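You operate a simulated robot arm through the tools that you are given. There is no shell and no other tool. Be economical: measure what you need, move in short steps, check, and stop when the job is done.

The job below is to be done with a simulated robot arm. You get a single attempt, and the scene is never put back.

TASK
Shut the water off, wind the hose in, lock the reel and squeegee the puddle away.
Fine: in that order; the squeegee goes back in the drip tray. What is to be rubbed or washed off counts as gone when no trace of it is left.

It is judged by the outcome, as a careful person would: the job done as asked, and still so three seconds after it is handed in. It fails if anything else is knocked over, pushed out of place, dropped, spilled or broken.

THE ROBOT
A 7-joint arm with a two-finger parallel gripper on a trunk, on a base that drives. Base frame: it is fixed to the floor where the robot stands at the start and does not move with it; the origin is under the middle of the robot, x ahead of it, y to its left, z up. Units: mm, degrees, N and s.
With the tool pointing down near the work surface it reaches from about 100 to 420 mm from the robot's upright axis, wherever it stands. Its first joint turns from -166.0 to 166.0 degrees. Places, roughly: black lock lever [300, 400, 700]; broom [0, -2000, 250]; drip tray [100, -2000, 0]; dust pan [500, -1750, 250]; floor squeegee [0, -2000, 250]; hose nozzle [-300, 1000, 0]; hose reel crank [400, 200, 1000]; mop [-250, -2250, 250]; puddle [-200, 400, 0]; red valve lever [400, 0, 600]. Payload 1.57 kg.
Tool frame: the origin (TCP) lies between the finger pads and is the grasp point; the fingertips stand 30 mm ahead of it; z points along the fingers, y is the line along which they close. The gripper opens to 110 mm. The fingers are 24 mm wide and 12 mm thick; the gripper's body (48 by 112 mm) begins 78 mm behind the TCP.
Orientation is that of the tool frame in the base frame, as a unit quaternion [x, y, z, w]. With the fingers straight down and closing along the base's y, the tool's x points along the base's -x, its y along +y and its z along -z.

THE INTERFACE
- The arm moves only by the tool apply_moves. Its argument "increments" is a list of rows, each a list of 3 entries, a list of its own where there are three numbers: the shift along the tool's x, y, z in mm, then the turn, a rotation vector about the tool's x, y, z in degrees, then the closure, from 0 (fully open) to 1 (shut). In form: [[[x, y, z], [rx, ry, rz], grip], ...]. A call has 1 to 20 rows; each row shifts and turns the commanded pose from where the row before left it, along the tool's axes as they then stand. Each row takes 0.2 s and may step no farther than 50 mm and 8.6 degrees from the row before; otherwise, or with a gripper value out of range, the whole call is refused. A pose out of reach is approached as far as the arm can. The call stops where the force on the tool passes 90 N (or 10 N more than at its start, if that is more) or the arm is blocked; 0.2 s more then pass. Each finger travels about 45 mm/s and halts on what it meets, pressing with about 42 N; the grip force reading is that of the motor and also rises with nothing between the fingers. The clock runs only during rows and for 0.2 s after the last one: add rows that do not move to give the fingers time. The reply holds the time, the measured pose of the TCP, the force on the tool along the base axes, the opening and the grip force, in the units named above and with some noise, with the torque about the TCP (base axes, N m) and any sound that the robot's microphone picked up, and new pictures: "show" is both (left out), scene, wrist or none.
- Cameras (640 x 400 px; columns grow to the right, rows downward): "scene" is now at [-9.8, 181.5, 1459.9]; the picture's right is [0.48, -0.88, 0.00], its down [-0.82, -0.44, -0.36] and it looks along [0.32, 0.17, -0.93] (base axes); focal length 214 px, centre (320, 200). "wrist" rides on the gripper at [70, 16, -141] in the tool frame; the picture's right is [-0.23, 0.97, 0.00], its down [-0.86, -0.20, -0.48] and it looks along [-0.47, -0.11, 0.88] (tool axes); focal length 222 px, centre (320, 200). There is no depth. A picture from a camera that has moved, and an enlarged one, comes with that camera's place and axes in the base frame and with its lens.
- move_column(by): slides the trunk up (or, below 0, down) by that many mm; the arm and the scene camera ride with it, the base frame stays. It gives what a move gives, with no picture.
- drive_base(legs): drives the robot by 1 to 6 legs, each [ahead, turn to the left] in mm and degrees, along the robot's own axes; the way and the turn of a leg run together, so that a leg with both is an arc; at most 1500 mm and 180 degrees a leg. The arm and the cameras ride along, it lands a little off, and it stops where it bumps. It gives what a move gives, and a new picture of the scene camera.
- aim_head(pan, tilt): turns the head with the scene camera to pan (to the left, within 155 degrees either way) and tilt (down, from -29 to 69), counted from straight ahead of the robot. It gives what a move gives, and a new picture of the scene camera.
- close_up(camera, box): a new picture of the part [left, top, right, bottom] of that camera's present view, enlarged. The clock stands still meanwhile.
- job_done(): hands the job in; it is judged then, once.

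Work in short steps. Places have to be worked out from the pictures, the camera data and where the tool is seen: move nearer, look again, correct. Check each grasp and each placing, and mend what went wrong. You have 120 turns and 260 pictures in all, those below and enlarged ones among them. Open the gripper and draw the arm clear of the work before you hand the job in, unless the task says otherwise; then end with one line.

The tools are called after "Request:" as a command line: name --argument value ..., lists and objects as JSON in quotes. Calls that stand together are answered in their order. apply_moves: Moves the arm, as the interface text tells. Its arguments: {"type":"object","properties":{"increments":{"type":"array"},"show":{"type":"string","enum":["both","scene","wrist","none"]}},"required":["increments"]} The other tools are called the same way: move_column (by) slides the trunk up or down; drive_base (legs) drives the base; aim_head (pan, tilt) turns the head that bears the scene camera; close_up (camera, box) takes an enlarged picture of a part of a camera's view; job_done () hands the job in.

At the start:

```text
clock: 0.0
tcp_pos: [128.1, 387.5, 1220.4]
tcp_rot: [-0.001, 1.0, 0.0, 0.0]
wrist_force: [0.4, 1.1, 0.1]
ft_torque: [0.02, 0.03, 0.03]
opening: 110.0
gripper_force: 0.1
trunk travel left (down, up): [-425.0, 165.0]
robot x, y, heading: [-2.4, -1.7, -0.2]
head pan, tilt: [28.5, 68.8]
```

scene: 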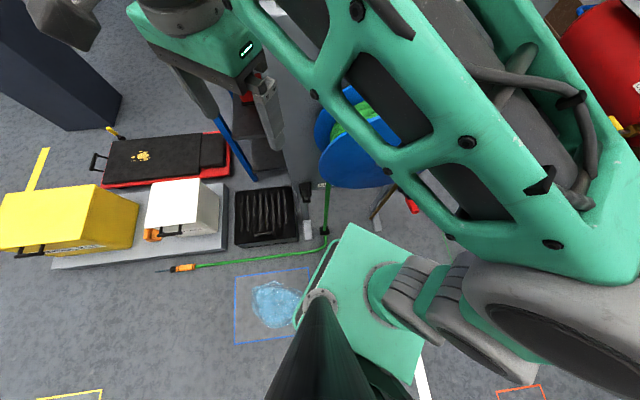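
wrist: 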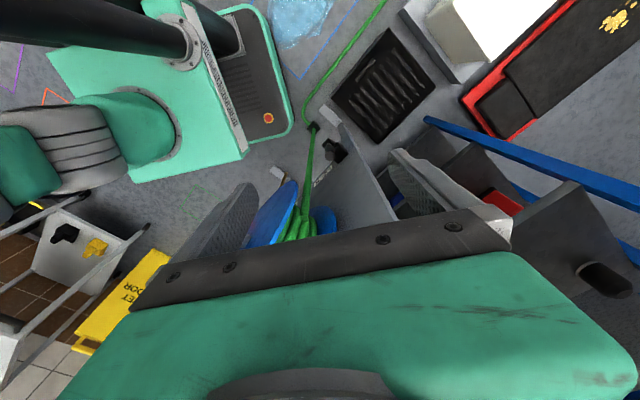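

The arm fills much of the picture, so I look around with the head first: straight ahead at the reel and valve.

Request:
aim_head --pan 20 --tilt 40

Request:
aim_head --pan -90 --tilt 35

```text
clock: 0.9
tcp_pos: [127.5, 387.2, 1219.1]
tcp_rot: [0.001, 1.0, 0.0, 0.0]
wrist_force: [0.3, -0.3, -0.5]
ft_torque: [0.01, 0.0, 0.03]
opening: 110.1
gripper_force: 0.1
trunk travel left (down, up): [-425.0, 165.0]
robot x, y, heading: [0.4, -0.2, 0.1]
head pan, tilt: [20.0, 40.0]
camera scene: at [20.9, 183.9, 1496.0], right [0.34, -0.94, 0.0], down [-0.6, -0.22, -0.77], along [0.72, 0.26, -0.64], focal length 214 px, centre (320, 200)
```

scene: 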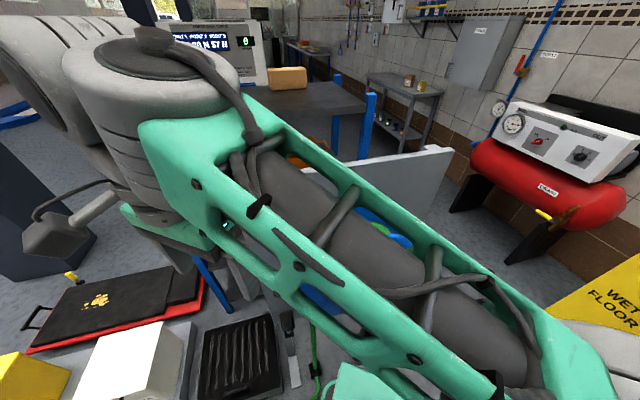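

```text
clock: 2.8
tcp_pos: [126.4, 387.3, 1217.9]
tcp_rot: [-0.001, 1.0, 0.0, 0.0]
wrist_force: [-0.4, -0.3, 0.2]
ft_torque: [-0.01, -0.02, -0.01]
opening: 110.1
gripper_force: 0.1
trunk travel left (down, up): [-425.0, 165.0]
robot x, y, heading: [-1.0, -0.2, 0.2]
head pan, tilt: [-90.0, 35.0]
camera scene: at [-58.9, 66.8, 1503.6], right [-1.0, 0.0, 0.0], down [0.0, 0.57, -0.82], along [0.0, -0.82, -0.57], focal length 214 px, centre (320, 200)
```

scene: 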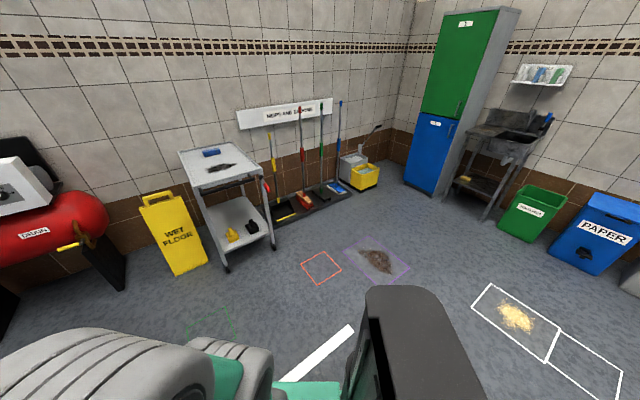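

Now I check behind the robot and toward the left, to see which way the base can move.

Request:
aim_head --pan 150 --tilt 45

Request:
aim_head --pan -150 --tilt 45

Request:
aim_head --pan -25 --tilt 55

Request:
close_up --camera "wrist" --box '[180, 60, 640, 300]'

```text
clock: 6.2
tcp_pos: [128.3, 387.7, 1218.5]
tcp_rot: [0.0, 1.0, 0.0, 0.0]
wrist_force: [0.0, 0.1, 0.6]
ft_torque: [0.02, 0.01, 0.0]
opening: 109.8
gripper_force: 0.1
trunk travel left (down, up): [-425.0, 165.0]
robot x, y, heading: [4.2, -1.9, -0.0]
head pan, tilt: [150.0, 45.0]
camera scene: at [-129.4, 195.5, 1488.8], right [0.5, 0.87, 0.0], down [0.61, -0.35, -0.71], along [-0.61, 0.35, -0.71], focal length 214 px, centre (320, 200)
```

scene: 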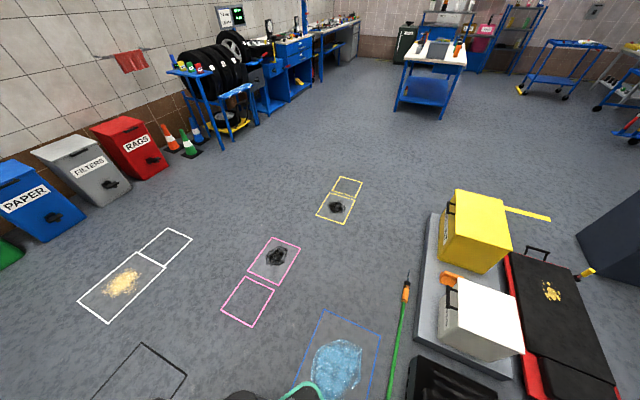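

```text
clock: 10.3
tcp_pos: [128.4, 387.6, 1220.9]
tcp_rot: [0.0, 1.0, -0.001, 0.0]
wrist_force: [-1.9, -0.3, -0.5]
ft_torque: [0.01, 0.0, 0.0]
opening: 109.9
gripper_force: 0.0
trunk travel left (down, up): [-425.0, 165.0]
robot x, y, heading: [0.9, -0.4, -0.0]
head pan, tilt: [-150.0, 45.0]
camera scene: at [-129.4, 114.2, 1488.8], right [-0.5, 0.87, 0.0], down [0.61, 0.35, -0.71], along [-0.61, -0.35, -0.71], focal length 214 px, centre (320, 200)
```

scene: 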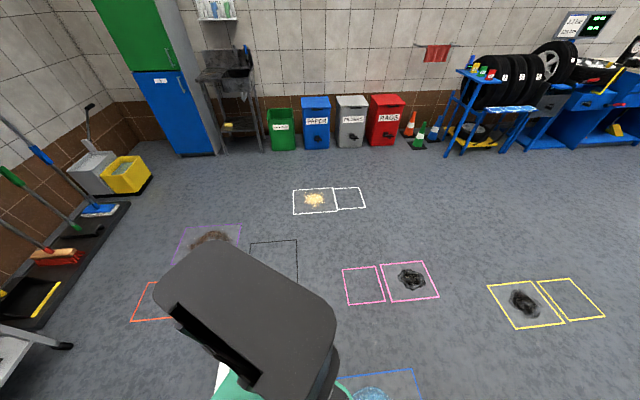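

```text
clock: 12.3
tcp_pos: [127.6, 387.3, 1219.3]
tcp_rot: [0.0, 1.0, 0.0, 0.0]
wrist_force: [0.1, 0.4, 0.1]
ft_torque: [0.0, -0.01, -0.01]
opening: 109.8
gripper_force: 0.1
trunk travel left (down, up): [-425.0, 165.0]
robot x, y, heading: [-1.2, -0.7, -0.1]
head pan, tilt: [-25.0, 55.0]
camera scene: at [6.4, 124.3, 1475.4], right [-0.42, -0.91, 0.0], down [-0.74, 0.35, -0.57], along [0.52, -0.24, -0.82], focal length 214 px, centre (320, 200)
```

scene: 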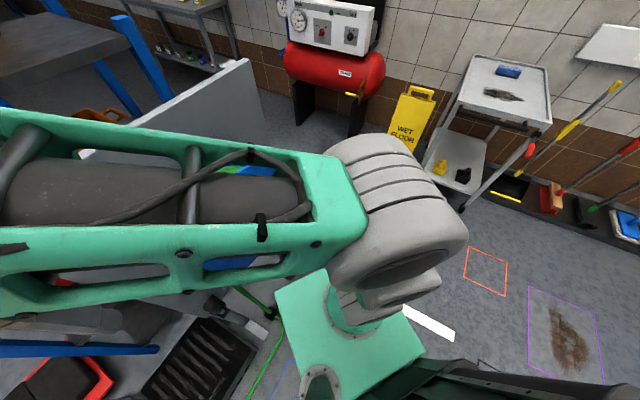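

```text
1.39 times, centred on (410, 180) of wrist
camera zoom: at [59.0, 403.4, 1360.2], right [0.23, 0.97, 0.0], down [0.86, -0.2, 0.48], along [0.47, -0.11, -0.88], focal length 309 px, centre (195, 228)
```

zoom: 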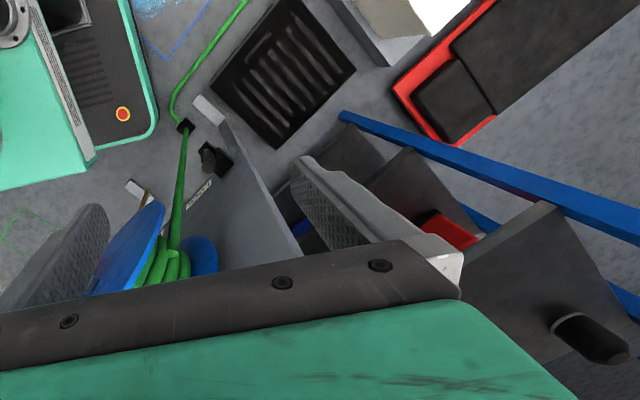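

The arm hides the reel station. I back away a bit, turned slightly left so the base keeps clear of the puddle, and look at the station from afar.

Request:
drive_base --legs '[[0, 20], [-550, 0], [0, -15]]'

Request:
aim_head --pan 5 --tilt 35

```text
clock: 17.5
tcp_pos: [-422.2, 209.5, 1219.7]
tcp_rot: [-0.04, 0.999, 0.0, 0.0]
wrist_force: [0.8, 0.7, -1.0]
ft_torque: [0.03, 0.02, 0.01]
opening: 110.2
gripper_force: 0.1
trunk travel left (down, up): [-425.0, 165.0]
robot x, y, heading: [-514.9, -186.6, 4.6]
head pan, tilt: [-25.0, 55.0]
camera scene: at [-522.2, -62.4, 1475.4], right [-0.35, -0.94, 0.0], down [-0.77, 0.28, -0.57], along [0.54, -0.2, -0.82], focal length 214 px, centre (320, 200)
```

scene: 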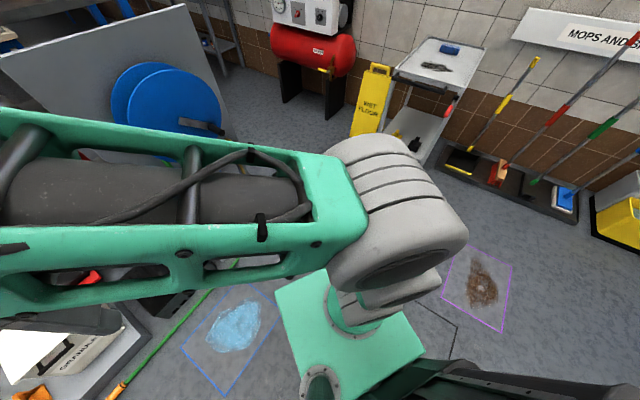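

```text
clock: 18.4
tcp_pos: [-422.3, 209.5, 1219.4]
tcp_rot: [-0.041, 0.999, 0.001, 0.0]
wrist_force: [0.3, 0.6, -0.6]
ft_torque: [0.0, 0.0, 0.0]
opening: 110.2
gripper_force: 0.1
trunk travel left (down, up): [-425.0, 165.0]
robot x, y, heading: [-516.4, -188.9, 4.6]
head pan, tilt: [5.0, 35.0]
camera scene: at [-503.1, -22.6, 1503.5], right [0.17, -0.99, 0.0], down [-0.57, -0.1, -0.82], along [0.81, 0.14, -0.57], focal length 214 px, centre (320, 200)
```

scene: 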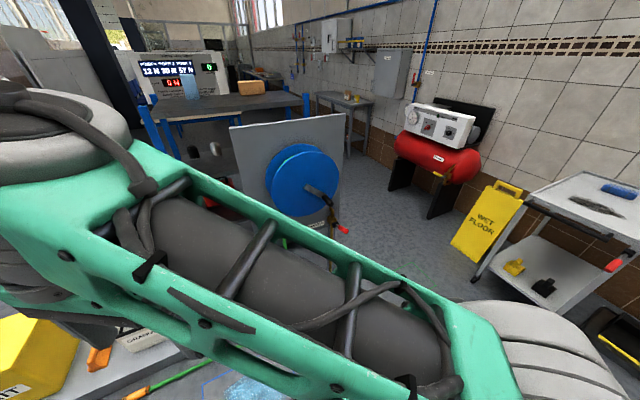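

The station is a panel with a blue reel, its crank and labels in view. I enlarge it.

Request:
close_up --camera "scene" --box '[200, 100, 400, 225]'

```text
3.20 times, centred on (300, 162) of scene
camera zoom: at [-503.1, -22.6, 1503.5], right [0.17, -0.99, 0.0], down [-0.57, -0.1, -0.82], along [0.81, 0.14, -0.57], focal length 686 px, centre (384, 320)
```

zoom: 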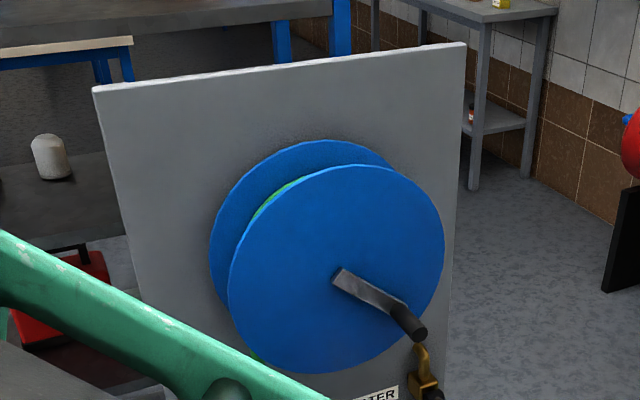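

The crank sits on the reel's front, with the valve at its lower right. I swing the tool forward and to the right to clear the view.

Request:
apply_moves --increments '[[[-30, -38, 0], [0, 0, 0], 0], [[-30, -38, 0], [0, 0, 0], 0], [[-30, -38, 0], [0, 0, 0], 0], [[-30, -38, 0], [0, 0, 0], 0], [[-30, -38, 0], [0, 0, 0], 0], [[-30, -38, 0], [0, 0, 0], 0], [[-10, -45, 0], [0, 0, 0], 0], [[-10, -45, 0], [0, 0, 0], 0], [[0, -45, 0], [0, 0, 0], 0], [[0, -45, 0], [0, 0, 0], 0]]' --show "scene"

```text
clock: 20.6
tcp_pos: [-191.4, -181.4, 1218.3]
tcp_rot: [-0.042, 0.999, 0.0, 0.0]
wrist_force: [-0.1, 0.1, -0.8]
ft_torque: [0.04, 0.0, -0.04]
opening: 109.7
gripper_force: 0.0
trunk travel left (down, up): [-425.0, 165.0]
robot x, y, heading: [-517.8, -187.5, 4.4]
head pan, tilt: [5.0, 35.0]
camera scene: at [-503.1, -22.7, 1503.6], right [0.17, -0.99, 0.0], down [-0.57, -0.1, -0.82], along [0.81, 0.14, -0.57], focal length 214 px, centre (320, 200)
```

scene: 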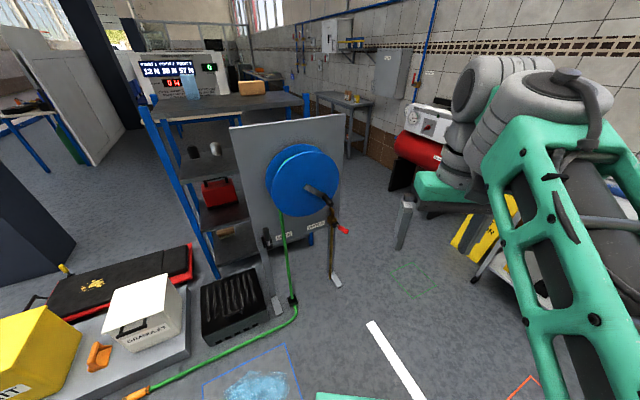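

Clear now. I enlarge the station and also the brooms' place.

Request:
close_up --camera "scene" --box '[220, 180, 380, 280]'

Request:
close_up --camera "scene" --box '[180, 220, 340, 320]'

Request:
close_up --camera "scene" --box '[220, 100, 380, 200]'

```text
4.00 times, centred on (300, 230) of scene
camera zoom: at [-503.1, -22.7, 1503.6], right [0.17, -0.99, 0.0], down [-0.57, -0.1, -0.82], along [0.81, 0.14, -0.57], focal length 858 px, centre (400, 80)
```

zoom: 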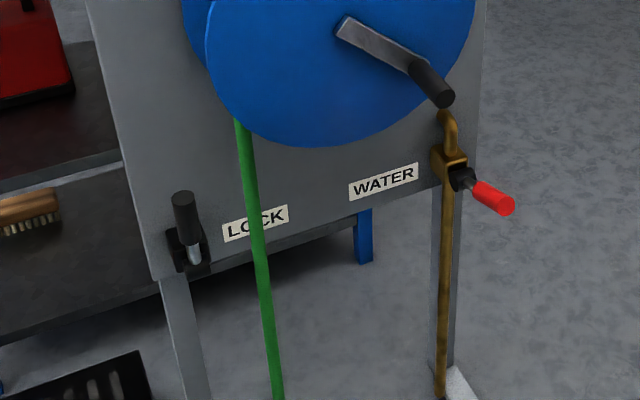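

```text
4.00 times, centred on (260, 270) of scene
camera zoom: at [-503.1, -22.7, 1503.6], right [0.17, -0.99, 0.0], down [-0.57, -0.1, -0.82], along [0.81, 0.14, -0.57], focal length 858 px, centre (560, -80)
```

zoom: 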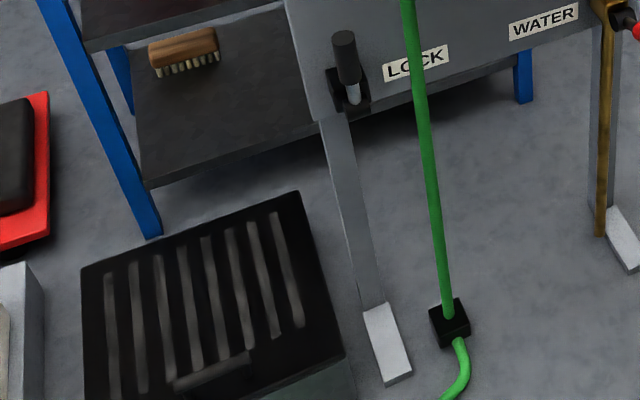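

```text
4.00 times, centred on (300, 150) of scene
camera zoom: at [-503.1, -22.7, 1503.6], right [0.17, -0.99, 0.0], down [-0.57, -0.1, -0.82], along [0.81, 0.14, -0.57], focal length 858 px, centre (400, 400)
```

zoom: 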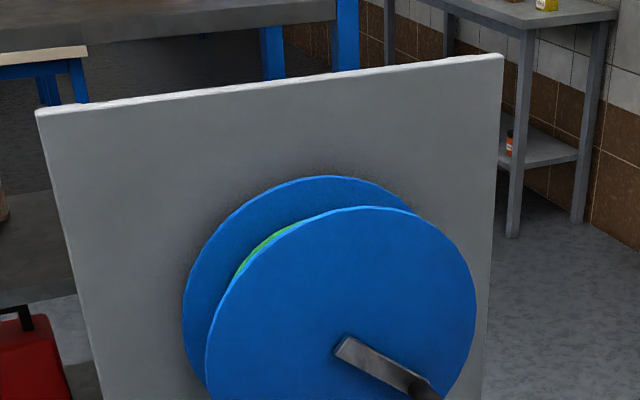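

The lock lever (black, left) and valve lever (red, right) are both in view. I enlarge each further, plus the nozzle.

Request:
close_up --camera "scene" --box '[318, 205, 358, 240]'

Request:
close_up --camera "scene" --box '[120, 360, 200, 400]'

Request:
close_up --camera "scene" --box '[250, 220, 290, 255]'

```text
11.43 times, centred on (338, 222) of scene
camera zoom: at [-503.1, -22.7, 1503.6], right [0.17, -0.99, 0.0], down [-0.57, -0.1, -0.82], along [0.81, 0.14, -0.57], focal length 2451 px, centre (114, -57)
```

zoom: 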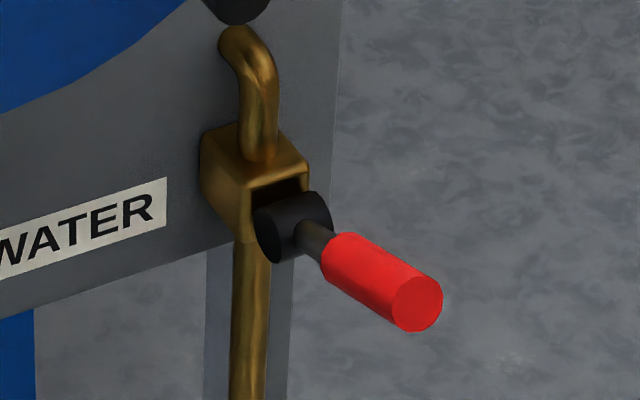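

```text
8.00 times, centred on (160, 380) of scene
camera zoom: at [-503.1, -22.7, 1503.6], right [0.17, -0.99, 0.0], down [-0.57, -0.1, -0.82], along [0.81, 0.14, -0.57], focal length 1716 px, centre (1600, -1240)
```

zoom: 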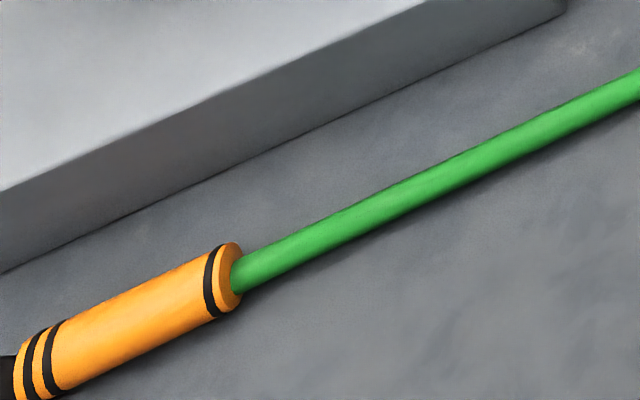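

```text
11.43 times, centred on (270, 238) of scene
camera zoom: at [-503.1, -22.7, 1503.6], right [0.17, -0.99, 0.0], down [-0.57, -0.1, -0.82], along [0.81, 0.14, -0.57], focal length 2451 px, centre (891, -229)
```

zoom: 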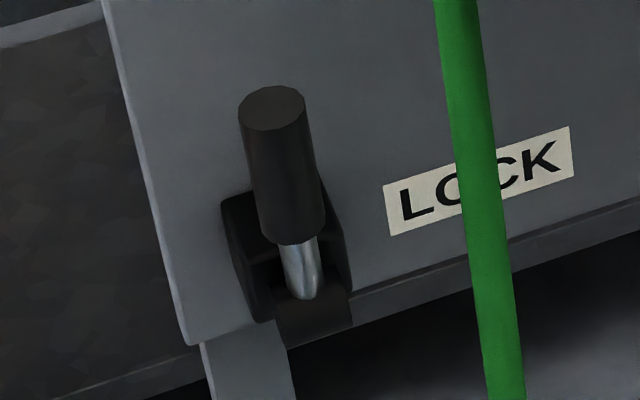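

The panel stands at an angle: its feet lie at about (228,428) and (524,33), so its face looks along (-0.8,-0.6). I turn the tool to point horizontally ahead while there is free room, then look.

Request:
apply_moves --increments '[[[-25, 0, 0], [0, -8.2, 0], 0], [[-25, 0, 0], [0, -8.2, 0], 0], [[-25, 0, 0], [0, -8.2, 0], 0], [[-20, 0, 10], [0, -8.2, 0], 0], [[-15, 0, 15], [0, -8.2, 0], 0], [[0, 0, 20], [0, -8.2, 0], 0], [[0, 0, 20], [0, -8.2, 0], 0], [[0, 0, 20], [0, -8.2, 0], 0], [[0, 0, 20], [0, -8.2, 0], 0], [[0, 0, 0], [0, -8.2, 0], 0], [[0, 0, 0], [0, -8, 0], 1], [[0, 0, 0], [0, 0, 0], 1], [[0, 0, 0], [0, 0, 0], 1], [[0, 0, 0], [0, 0, 0], 1], [[0, 0, 0], [0, 0, 0], 1], [[0, 0, 0], [0, 0, 0], 1]]' --show "both"

```text
clock: 21.8
tcp_pos: [-46.0, -170.6, 1188.9]
tcp_rot: [-0.032, 0.964, -0.002, 0.265]
wrist_force: [-2.0, 0.1, 0.2]
ft_torque: [0.03, -0.13, 0.01]
opening: 109.9
gripper_force: 0.0
out of reach, approached as far as the arm can: row 5
trunk travel left (down, up): [-425.0, 165.0]
robot x, y, heading: [-520.0, -184.3, 4.8]
head pan, tilt: [5.0, 35.0]
stopped in row 5: the arm was blocked; the commanded pose is now the measured one
camera scene: at [-507.0, -23.6, 1492.2], right [0.17, -0.99, 0.0], down [-0.56, -0.1, -0.82], along [0.81, 0.14, -0.57], focal length 214 px, centre (320, 200)
camera wrist: at [-178.3, -161.4, 1274.2], right [0.13, 0.99, 0.09], down [0.5, -0.15, 0.85], along [0.85, -0.07, -0.52], focal length 222 px, centre (320, 200)
```

scene: 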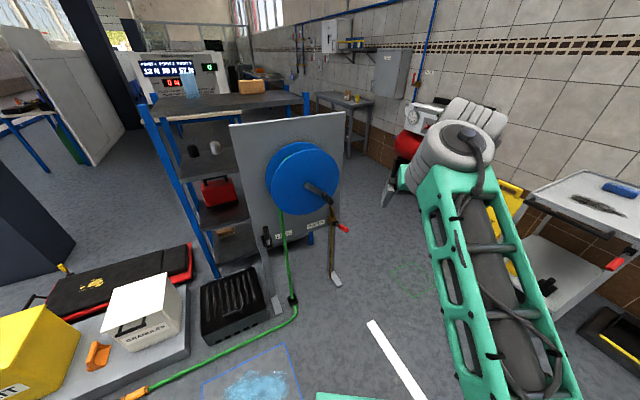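
wrist: 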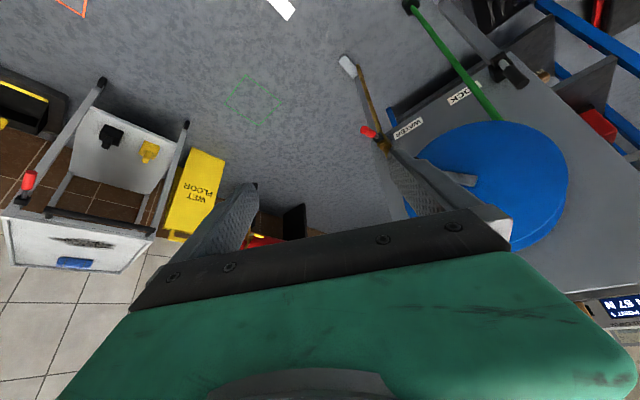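

The reach ended there at that height; I pull back and lower the tool, then finish the turn.

Request:
apply_moves --increments '[[[32, 0, 25], [0, 0, 0], 0], [[32, 0, 25], [0, 0, 0], 0], [[32, 0, 25], [0, 0, 0], 0], [[32, 0, 25], [0, 0, 0], 0], [[0, 0, 0], [0, -8.2, 0], 0], [[0, 0, 0], [0, -8.2, 0], 0], [[0, 0, 0], [0, -8.2, 0], 0], [[0, 0, 0], [0, -8.2, 0], 0], [[0, 0, 0], [0, -8.2, 0], 0], [[0, 0, 0], [0, -8.2, 0], 0], [[0, 0, 0], [0, -8.2, 0], 0]]' --show "both"

```text
clock: 22.3
tcp_pos: [-40.2, -133.4, 1024.2]
tcp_rot: [-0.061, 0.991, -0.006, 0.117]
wrist_force: [-0.6, -0.2, 0.6]
ft_torque: [-0.03, -0.07, -0.01]
opening: 110.0
gripper_force: 0.0
trunk travel left (down, up): [-425.0, 165.0]
robot x, y, heading: [-518.6, -188.0, 4.4]
head pan, tilt: [5.0, 35.0]
stopped in row 2: the arm was blocked; the commanded pose is now the measured one
camera scene: at [-504.6, -23.4, 1491.9], right [0.17, -0.99, 0.0], down [-0.56, -0.1, -0.82], along [0.81, 0.14, -0.57], focal length 214 px, centre (320, 200)
camera wrist: at [-141.7, -126.6, 1143.7], right [0.1, 0.99, 0.03], down [0.74, -0.09, 0.67], along [0.67, -0.05, -0.74], focal length 222 px, centre (320, 200)
```

scene: 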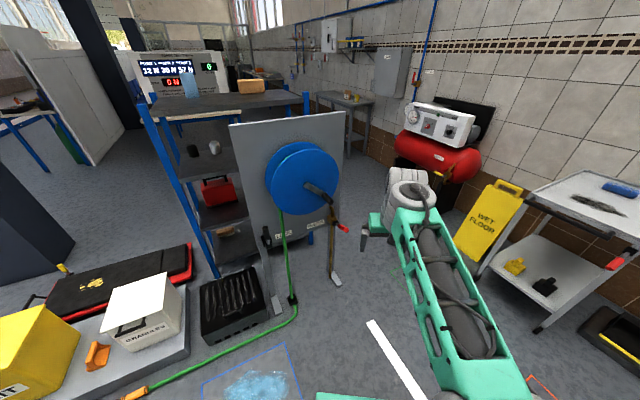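
wrist: 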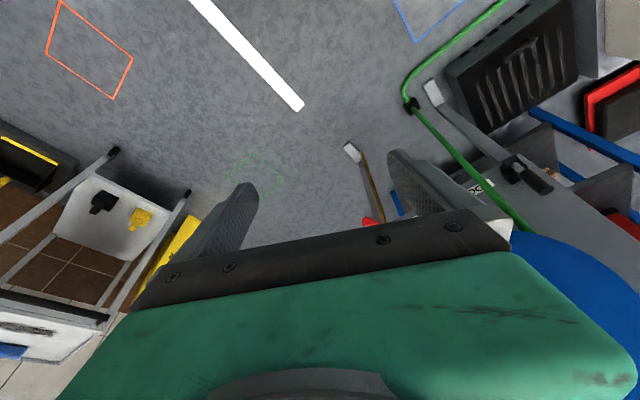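

The arm was near its straight stretch. I pull the tool back toward the robot and retry the turn gradually.

Request:
apply_moves --increments '[[[40, -8, -10], [0, 0, 0], 0], [[40, -8, -10], [0, 0, 0], 0], [[40, -8, -10], [0, 0, 0], 0], [[40, -8, -10], [0, 0, 0], 0], [[0, 0, 0], [0, -8.2, 0], 0], [[0, 0, 0], [0, -8.2, 0], 0], [[0, 0, 0], [0, -8.2, 0], 0], [[0, 0, 0], [0, -8.2, 0], 0], [[0, 0, 0], [0, -8.2, 0], 0]]' --show "scene"

```text
clock: 22.8
tcp_pos: [-102.2, -137.2, 948.8]
tcp_rot: [-0.086, 0.996, -0.014, 0.002]
wrist_force: [0.9, 0.3, -0.9]
ft_torque: [0.0, 0.02, 0.0]
opening: 109.9
gripper_force: 0.1
trunk travel left (down, up): [-425.0, 165.0]
robot x, y, heading: [-518.6, -182.8, 4.7]
head pan, tilt: [5.0, 35.0]
stopped in row 2: the arm was blocked; the commanded pose is now the measured one
camera scene: at [-502.4, -22.4, 1501.7], right [0.17, -0.99, 0.0], down [-0.57, -0.1, -0.82], along [0.81, 0.14, -0.57], focal length 214 px, centre (320, 200)
```

scene: 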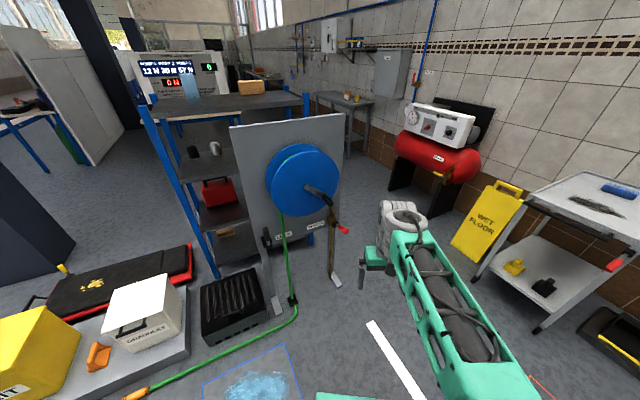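

The tool keeps settling; I hold still a moment to see where it stands, then try a small turn.

Request:
apply_moves --increments '[[[0, 0, 0], [0, 0, 0], 0], [[0, 0, 0], [0, 0, 0], 0], [[0, 0, 0], [0, 0, 0], 0]]' --show "none"

Request:
apply_moves --increments '[[[10, 0, 0], [0, -6, 0], 0], [[10, 0, 0], [0, -6, 0], 0], [[10, 0, 0], [0, -6, 0], 0]]' --show "none"

```text
clock: 23.6
tcp_pos: [-103.6, -138.9, 948.7]
tcp_rot: [-0.083, 0.996, -0.014, -0.001]
wrist_force: [-1.5, -0.1, 0.0]
ft_torque: [0.02, -0.02, 0.0]
opening: 110.0
gripper_force: 0.1
trunk travel left (down, up): [-425.0, 165.0]
robot x, y, heading: [-519.9, -183.0, 4.8]
head pan, tilt: [5.0, 35.0]
```

```text
clock: 24.2
tcp_pos: [-142.7, -141.7, 871.6]
tcp_rot: [-0.093, 0.995, -0.015, -0.035]
wrist_force: [-1.1, 0.2, -0.4]
ft_torque: [-0.03, 0.03, -0.01]
opening: 110.0
gripper_force: 0.1
trunk travel left (down, up): [-425.0, 165.0]
robot x, y, heading: [-520.8, -185.6, 4.7]
head pan, tilt: [5.0, 35.0]
stopped in row 2: the arm was blocked; the commanded pose is now the measured one
```

The arm seems to swap its posture during the turn. I retry from a higher, closer place with gentler steps and watch.

Request:
apply_moves --increments '[[[0, 0, -20], [0, 0, 0], 0], [[0, 0, -30], [0, 0, 0], 0], [[0, 0, -30], [0, 0, 0], 0], [[0, 0, -30], [0, 0, 0], 0], [[0, 0, -30], [0, 0, 0], 0], [[0, 0, 0], [0, -2, 0], 0], [[0, 0, 0], [0, -2, 0], 0], [[0, 0, 0], [0, -2, 0], 0], [[0, 0, 0], [0, -2, 0], 0], [[0, 0, 0], [0, -2, 0], 0]]' --show "scene"

```text
clock: 26.4
tcp_pos: [-136.7, -135.1, 1016.5]
tcp_rot: [-0.094, 0.994, -0.008, 0.06]
wrist_force: [0.6, -0.5, -0.1]
ft_torque: [-0.01, 0.0, 0.02]
opening: 110.0
gripper_force: 0.0
trunk travel left (down, up): [-425.0, 165.0]
robot x, y, heading: [-518.4, -189.0, 4.5]
head pan, tilt: [5.0, 35.0]
camera scene: at [-503.0, -22.7, 1503.6], right [0.17, -0.99, 0.0], down [-0.57, -0.1, -0.82], along [0.81, 0.14, -0.57], focal length 214 px, centre (320, 200)
```

scene: 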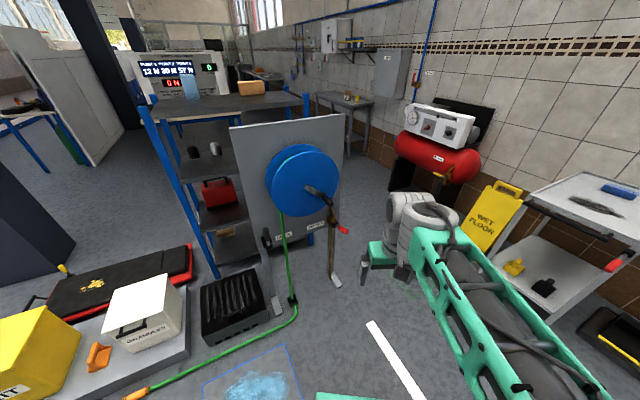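

That tracked well. I continue the turn with 4-degree steps.

Request:
apply_moves --increments '[[[0, 0, 0], [0, -4, 0], 0], [[0, 0, 0], [0, -4, 0], 0], [[0, 0, 0], [0, -4, 0], 0], [[0, 0, 0], [0, -4, 0], 0], [[0, 0, 0], [0, -4, 0], 0], [[0, 0, 0], [0, -4, 0], 0], [[0, 0, 0], [0, -4, 0], 0], [[0, 0, 0], [0, -4, 0], 0], [[0, 0, 0], [0, -4, 0], 0], [[0, 0, 0], [0, -4, 0], 0]]' --show "scene"

```text
clock: 27.8
tcp_pos: [-141.4, -135.8, 954.9]
tcp_rot: [-0.096, 0.979, 0.009, 0.18]
wrist_force: [-0.8, 1.2, 0.3]
ft_torque: [-0.01, 0.03, 0.0]
opening: 110.4
gripper_force: 0.0
trunk travel left (down, up): [-425.0, 165.0]
robot x, y, heading: [-515.7, -186.4, 4.7]
head pan, tilt: [5.0, 35.0]
stopped in row 7: the arm was blocked; the commanded pose is now the measured one
camera scene: at [-502.4, -22.5, 1500.8], right [0.17, -0.99, 0.0], down [-0.57, -0.1, -0.82], along [0.81, 0.14, -0.57], focal length 214 px, centre (320, 200)
```

scene: 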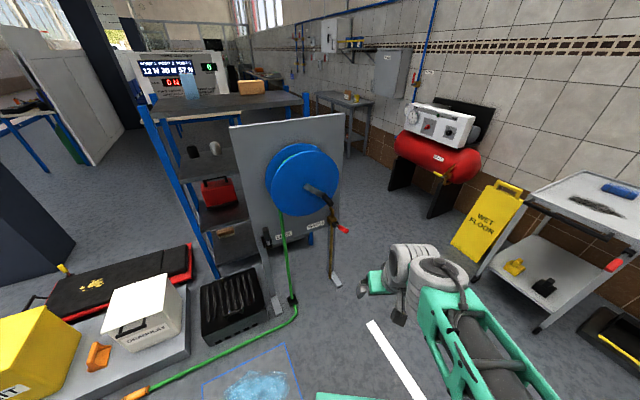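

The wrist cannot pitch far while the forearm is steep, so I'll use a tool pointing mostly down. I pull the tool back toward the robot, and up.

Request:
apply_moves --increments '[[[0, 0, -20], [0, 4, 0], 0], [[20, 0, -20], [0, 4, 0], 0], [[20, 0, -20], [0, 4, 0], 0], [[20, 0, -20], [0, 4, 0], 0], [[20, 0, -20], [0, 4, 0], 0], [[20, 0, -20], [0, 0, 0], 1], [[20, 0, -20], [0, 0, 0], 1], [[20, 0, 0], [0, 0, 0], 1], [[20, 0, 0], [0, 0, 0], 1], [[0, 0, 0], [0, 0, 0], 1], [[0, 0, 0], [0, 0, 0], 1], [[0, 0, 0], [0, 0, 0], 1]]' --show "none"

Request:
drive_base --legs '[[370, 0], [0, 32]]'

```text
clock: 30.4
tcp_pos: [-300.0, -162.6, 1065.8]
tcp_rot: [-0.106, 0.993, -0.023, -0.036]
wrist_force: [0.5, 0.7, -0.7]
ft_torque: [0.03, 0.04, -0.02]
opening: 0.0
gripper_force: 18.1
out of reach, approached as far as the arm can: row 9
trunk travel left (down, up): [-425.0, 165.0]
robot x, y, heading: [-516.1, -186.7, 4.6]
head pan, tilt: [5.0, 35.0]
```

```text
clock: 34.4
tcp_pos: [28.9, -19.8, 1065.2]
tcp_rot: [-0.366, 0.929, -0.033, -0.029]
wrist_force: [-0.4, 0.1, 0.0]
ft_torque: [-0.01, 0.01, 0.01]
opening: 0.0
gripper_force: 21.1
trunk travel left (down, up): [-425.0, 165.0]
robot x, y, heading: [-147.6, -155.4, 36.5]
head pan, tilt: [5.0, 35.0]
camera scene: at [-218.4, -9.8, 1511.1], right [0.66, -0.75, 0.0], down [-0.43, -0.38, -0.82], along [0.61, 0.54, -0.57], focal length 214 px, centre (320, 200)
```

scene: 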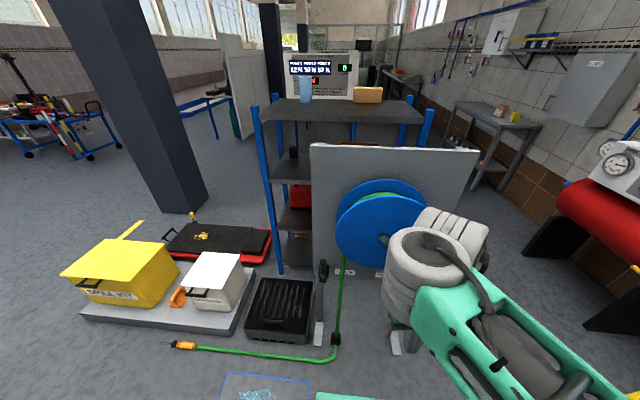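

I now stand facing the panel. The arm hides the valve from the scene camera, so I look through the wrist camera.

Request:
apply_moves --increments '[[[0, 0, 0], [0, 0, 0], 1]]' --show "wrist"

```text
clock: 34.8
tcp_pos: [26.0, -21.7, 1057.0]
tcp_rot: [-0.367, 0.929, -0.039, -0.036]
wrist_force: [0.5, -0.6, 0.5]
ft_torque: [0.01, 0.02, -0.01]
opening: 0.3
gripper_force: 20.8
trunk travel left (down, up): [-425.0, 165.0]
robot x, y, heading: [-146.7, -151.9, 36.5]
head pan, tilt: [5.0, 35.0]
camera wrist: at [-27.6, -43.4, 1203.4], right [-0.5, 0.86, -0.07], down [0.78, 0.48, 0.4], along [0.38, 0.15, -0.91], focal length 222 px, centre (320, 200)
```

wrist: 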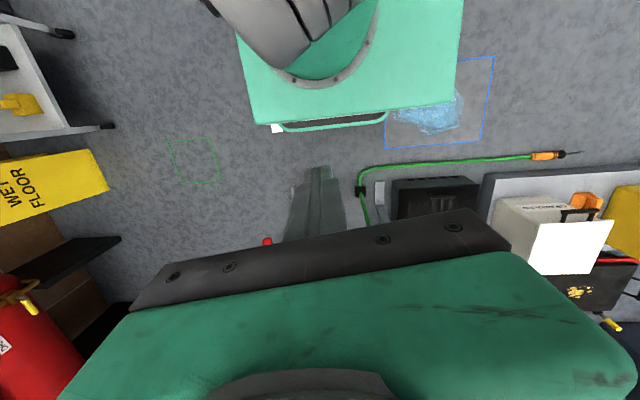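

The red lever's tip triangulates to about (392,-25,668). I drive 150 closer and lower the trunk to get a downward tool near that height.

Request:
drive_base --legs '[[130, 0]]'

Request:
move_column --by -250

Request:
aim_head --pan 0 --tilt 30

```text
clock: 36.0
tcp_pos: [133.9, 56.3, 1055.7]
tcp_rot: [-0.366, 0.929, -0.039, -0.035]
wrist_force: [-0.6, -0.8, -0.4]
ft_torque: [0.01, 0.02, 0.0]
opening: 0.0
gripper_force: 21.5
trunk travel left (down, up): [-425.0, 165.0]
robot x, y, heading: [-37.4, -77.0, 36.2]
head pan, tilt: [5.0, 35.0]
camera scene: at [-113.4, 67.8, 1504.4], right [0.66, -0.75, 0.0], down [-0.43, -0.38, -0.82], along [0.61, 0.54, -0.57], focal length 214 px, centre (320, 200)
```

scene: 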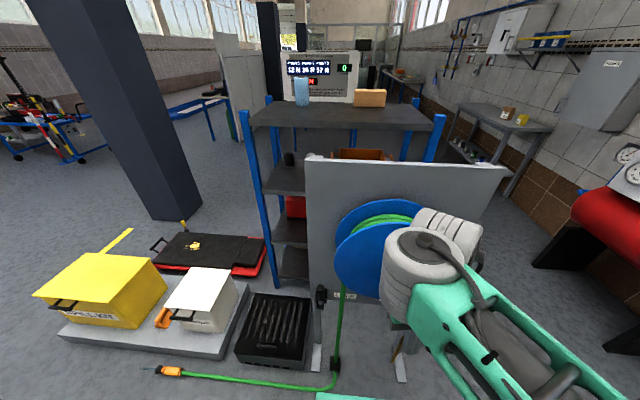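

```text
clock: 37.0
tcp_pos: [107.6, -1.5, 946.1]
tcp_rot: [-0.362, 0.911, -0.139, -0.137]
wrist_force: [-0.6, 0.3, -0.7]
ft_torque: [0.0, 0.04, 0.0]
opening: 0.2
gripper_force: 21.0
trunk travel left (down, up): [-379.0, 211.0]
robot x, y, heading: [-39.1, -80.8, 36.5]
head pan, tilt: [5.0, 35.0]
stopped: the arm was blocked; the commanded pose is now the measured one
```

```text
clock: 37.7
tcp_pos: [108.1, -1.9, 944.5]
tcp_rot: [-0.362, 0.911, -0.141, -0.137]
wrist_force: [0.3, 0.0, -1.4]
ft_torque: [-0.02, 0.0, -0.01]
opening: 0.1
gripper_force: 21.4
trunk travel left (down, up): [-379.0, 211.0]
robot x, y, heading: [-41.4, -79.1, 36.4]
head pan, tilt: [0.0, 30.0]
camera scene: at [-106.7, 63.2, 1465.3], right [0.59, -0.8, 0.0], down [-0.4, -0.3, -0.87], along [0.7, 0.51, -0.5], focal length 214 px, centre (320, 200)
```

scene: 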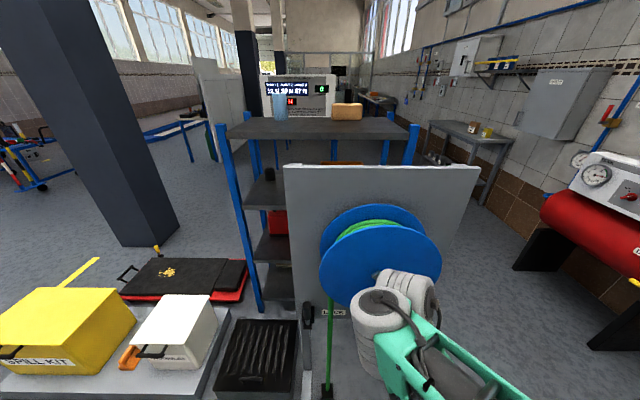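

The column's travel pushed the arm into a folded corner. I bring the tool out to the right of the reel, straighten it to point down, and then try the column again.

Request:
apply_moves --increments '[[[-13, -24, -6], [0, 0, 0], 1], [[-13, -24, -6], [0, 0, 0], 1], [[-13, -24, -6], [0, 0, 0], 1], [[-13, -24, -6], [0, 0, 0], 1], [[-13, -24, -6], [0, 0, 0], 1], [[-13, -24, -6], [0, 0, 0], 1], [[0, 0, 0], [-2.3, -5.2, 0], 1], [[0, 0, 0], [-2.3, -5.2, 0], 1], [[0, 0, 0], [-2.3, -5.2, 0], 1], [[0, 0, 0], [-2.3, -5.2, 0], 1]]' --show "scene"

```text
clock: 39.9
tcp_pos: [267.7, -43.0, 972.0]
tcp_rot: [-0.366, 0.93, 0.005, 0.004]
wrist_force: [0.5, 0.4, 1.0]
ft_torque: [-0.01, -0.04, 0.0]
opening: 0.1
gripper_force: 21.0
trunk travel left (down, up): [-379.0, 211.0]
robot x, y, heading: [-38.8, -78.4, 36.5]
head pan, tilt: [0.0, 30.0]
camera scene: at [-106.6, 63.3, 1465.3], right [0.59, -0.8, 0.0], down [-0.4, -0.3, -0.87], along [0.7, 0.51, -0.5], focal length 214 px, centre (320, 200)
```

scene: 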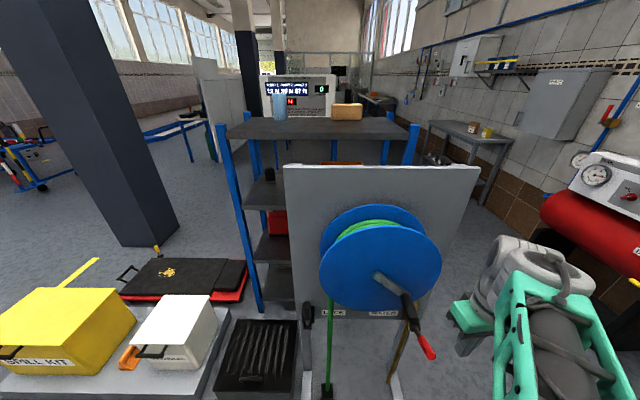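

Clear view of crank, valve lever and lock. I enlarge for measuring.

Request:
close_up --camera "scene" --box '[360, 260, 456, 370]'

Request:
close_up --camera "scene" --box '[280, 290, 360, 340]'

Request:
move_column --by -200

```text
3.64 times, centred on (408, 315) of scene
camera zoom: at [-106.6, 63.3, 1465.3], right [0.59, -0.8, 0.0], down [-0.4, -0.3, -0.87], along [0.7, 0.51, -0.5], focal length 780 px, centre (0, -218)
```

zoom: 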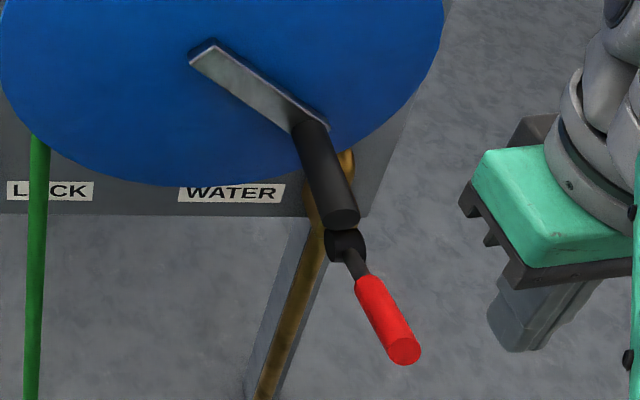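

```text
8.00 times, centred on (320, 315) of scene
camera zoom: at [-106.6, 63.3, 1465.3], right [0.59, -0.8, 0.0], down [-0.4, -0.3, -0.87], along [0.7, 0.51, -0.5], focal length 1716 px, centre (320, -720)
```

zoom: 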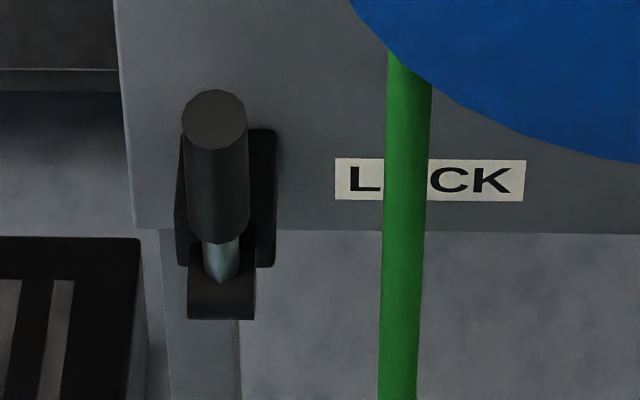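

```text
clock: 42.1
tcp_pos: [267.3, -41.3, 772.4]
tcp_rot: [-0.368, 0.93, 0.005, 0.004]
wrist_force: [0.6, -0.4, -0.1]
ft_torque: [0.03, -0.01, 0.01]
opening: 0.3
gripper_force: 21.2
trunk travel left (down, up): [-179.0, 411.0]
robot x, y, heading: [-40.9, -80.1, 36.5]
head pan, tilt: [0.0, 30.0]
```

Triangulation: valve boss ≈(505,47,609), lever tip ≈(393,-24,668), so the lever points out and 24° up; crank hub ≈(321,178,981), handle end ≈(317,60,900); lock lever top ≈(253,385,752). I move the opened gripper to the right and in front of the red lever.

Request:
apply_moves --increments '[[[0, 0, 0], [0, 0, 6], 0.45], [[0, -33, 0], [0, 0, 0], 0.45], [[0, -33, 15], [0, 0, 0], 0.45], [[0, 0, 15], [0, 0, 0], 0.45], [[-30, 0, 0], [0, 0, 0], 0.45], [[-30, 0, 0], [0, 0, 0], 0.45], [[-20, 0, 0], [0, 0, 0], 0.45]]' --show "both"

```text
clock: 43.7
tcp_pos: [372.3, -45.4, 742.8]
tcp_rot: [-0.319, 0.948, 0.005, 0.004]
wrist_force: [-0.2, 0.0, -0.7]
ft_torque: [0.01, -0.01, 0.0]
opening: 60.5
gripper_force: 0.1
trunk travel left (down, up): [-179.0, 411.0]
robot x, y, heading: [-40.8, -83.6, 36.5]
head pan, tilt: [0.0, 30.0]
camera scene: at [-106.8, 63.1, 1265.3], right [0.59, -0.8, 0.0], down [-0.4, -0.3, -0.87], along [0.7, 0.51, -0.5], focal length 214 px, centre (320, 200)
camera wrist: at [306.6, -76.8, 883.2], right [-0.41, 0.91, 0.01], down [0.8, 0.35, 0.49], along [0.44, 0.21, -0.87], focal length 222 px, centre (320, 200)
```

scene: 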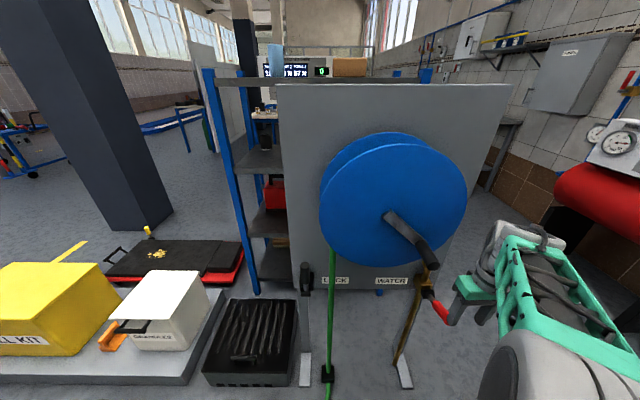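
wrist: 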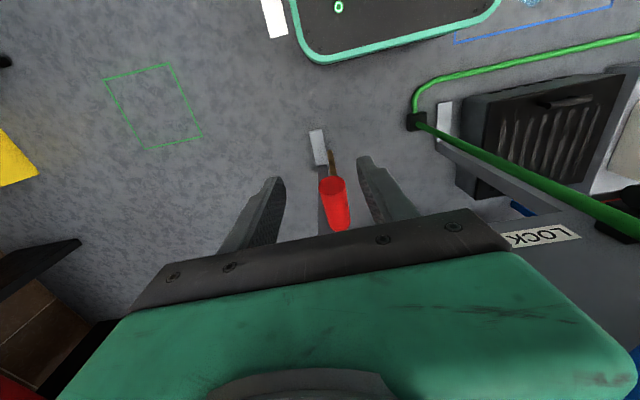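

The lever lies between the fingers' planes. I go 45 forward and down to lever height.

Request:
apply_moves --increments '[[[-25, 0, 0], [0, 0, 0], 0.45], [[-22, 0, 0], [0, 0, 0], 0.45], [[0, 0, 25], [0, 0, 0], 0.45], [[0, 0, 25], [0, 0, 0], 0.45], [[0, 0, 20], [0, 0, 0], 0.45], [[0, 0, 15], [0, 0, 0], 0.45]]' --show "both"

```text
clock: 45.1
tcp_pos: [409.4, -15.6, 657.3]
tcp_rot: [-0.32, 0.948, 0.005, 0.004]
wrist_force: [-0.8, -0.2, -0.4]
ft_torque: [0.03, 0.01, 0.0]
opening: 60.4
gripper_force: 0.0
trunk travel left (down, up): [-179.0, 411.0]
robot x, y, heading: [-42.2, -80.2, 36.5]
head pan, tilt: [0.0, 30.0]
camera scene: at [-106.7, 63.2, 1265.3], right [0.59, -0.8, 0.0], down [-0.4, -0.3, -0.87], along [0.7, 0.51, -0.5], focal length 214 px, centre (320, 200)
camera wrist: at [344.7, -46.6, 798.5], right [-0.41, 0.91, 0.01], down [0.8, 0.35, 0.49], along [0.44, 0.21, -0.87], focal length 222 px, centre (320, 200)
```

scene: 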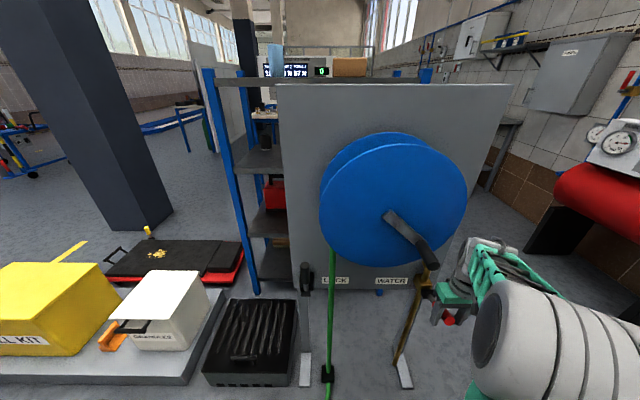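
wrist: 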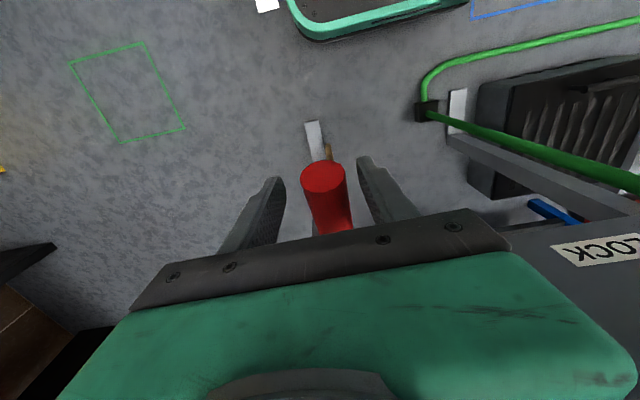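

The lever is between the pads; I close on it.

Request:
apply_moves --increments '[[[0, 0, 0], [0, 0, 0], 0.75], [[0, 0, 0], [0, 0, 0], 0.9], [[0, 0, 0], [0, 0, 0], 0.9], [[0, 0, 0], [0, 0, 0], 0.9], [[0, 0, 0], [0, 0, 0], 0.9]]' --show "wrist"

```text
clock: 46.3
tcp_pos: [408.4, -14.9, 658.9]
tcp_rot: [-0.319, 0.948, 0.005, 0.003]
wrist_force: [-12.7, 26.4, -1.5]
ft_torque: [-0.21, -0.14, -0.47]
opening: 37.4
gripper_force: 14.7
trunk travel left (down, up): [-179.0, 411.0]
robot x, y, heading: [-40.5, -83.6, 36.3]
head pan, tilt: [0.0, 30.0]
camera wrist: at [344.1, -45.5, 798.4], right [-0.41, 0.91, 0.01], down [0.8, 0.35, 0.49], along [0.44, 0.21, -0.87], focal length 222 px, centre (320, 200)
```

wrist: 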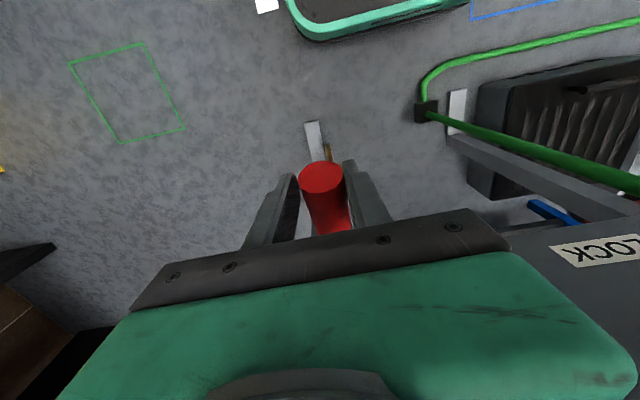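

Only the +y finger touches; I shift 4 mm that way and close fully.

Request:
apply_moves --increments '[[[0, 2, 0], [0, 0, 0], 0.9], [[0, 2, 0], [0, 0, 0], 1], [[0, 0, 0], [0, 0, 0], 1], [[0, 0, 0], [0, 0, 0], 1]]' --show "none"

```text
clock: 47.3
tcp_pos: [406.9, -11.6, 658.9]
tcp_rot: [-0.318, 0.948, 0.005, 0.005]
wrist_force: [-9.7, 16.5, 3.5]
ft_torque: [-0.02, -0.46, -0.73]
opening: 30.1
gripper_force: 37.9
trunk travel left (down, up): [-179.0, 411.0]
robot x, y, heading: [-38.7, -79.0, 36.5]
head pan, tilt: [0.0, 30.0]
```

Gripped at 30 mm. I ease sideways a bit more and test the turn downward by about 10°.

Request:
apply_moves --increments '[[[0, 2, 0], [0, 0, 0], 1], [[2, 0, 5], [0, 0, 0], 1], [[2, 0, 5], [0, 0, 0], 1], [[1.5, 0, 5], [0, 0, 0], 1], [[1.5, 0, 5], [0, 0, 0], 1]]' --show "none"

```text
clock: 48.5
tcp_pos: [401.9, -16.0, 640.4]
tcp_rot: [-0.318, 0.948, 0.004, 0.007]
wrist_force: [10.7, 2.3, 32.5]
ft_torque: [-0.31, -0.02, -0.88]
opening: 30.4
gripper_force: 39.5
trunk travel left (down, up): [-179.0, 411.0]
robot x, y, heading: [-41.0, -81.4, 36.3]
head pan, tilt: [0.0, 30.0]
```

It moved down 18 mm with 32 N upward resistance. I check whether the lever itself came along.

Request:
close_up --camera "wrist" --box '[240, 100, 420, 240]'

Request:
close_up --camera "scene" --box '[380, 240, 500, 340]'

```text
2.86 times, centred on (330, 170) of wrist
camera zoom: at [335.7, -46.3, 779.9], right [-0.41, 0.91, 0.01], down [0.8, 0.35, 0.49], along [0.45, 0.2, -0.87], focal length 635 px, centre (291, 286)
```

zoom: 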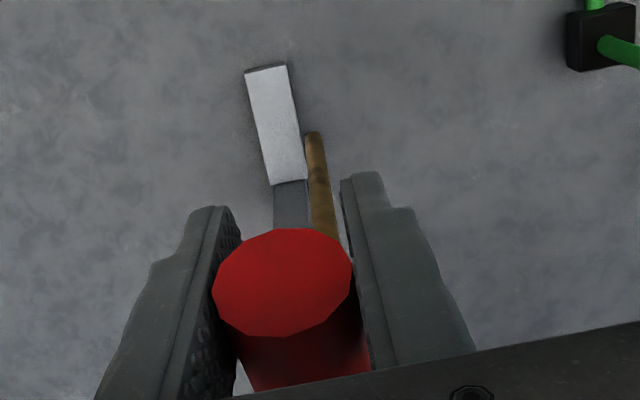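

```text
4.00 times, centred on (440, 290) of scene
camera zoom: at [-107.6, 63.5, 1265.3], right [0.59, -0.81, 0.0], down [-0.4, -0.3, -0.87], along [0.7, 0.51, -0.5], focal length 858 px, centre (-160, -160)
```

zoom: 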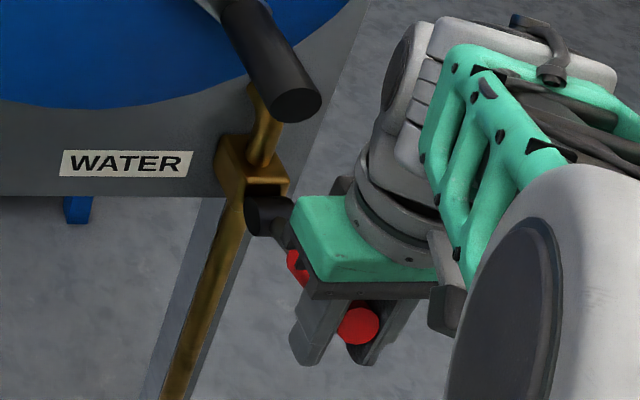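

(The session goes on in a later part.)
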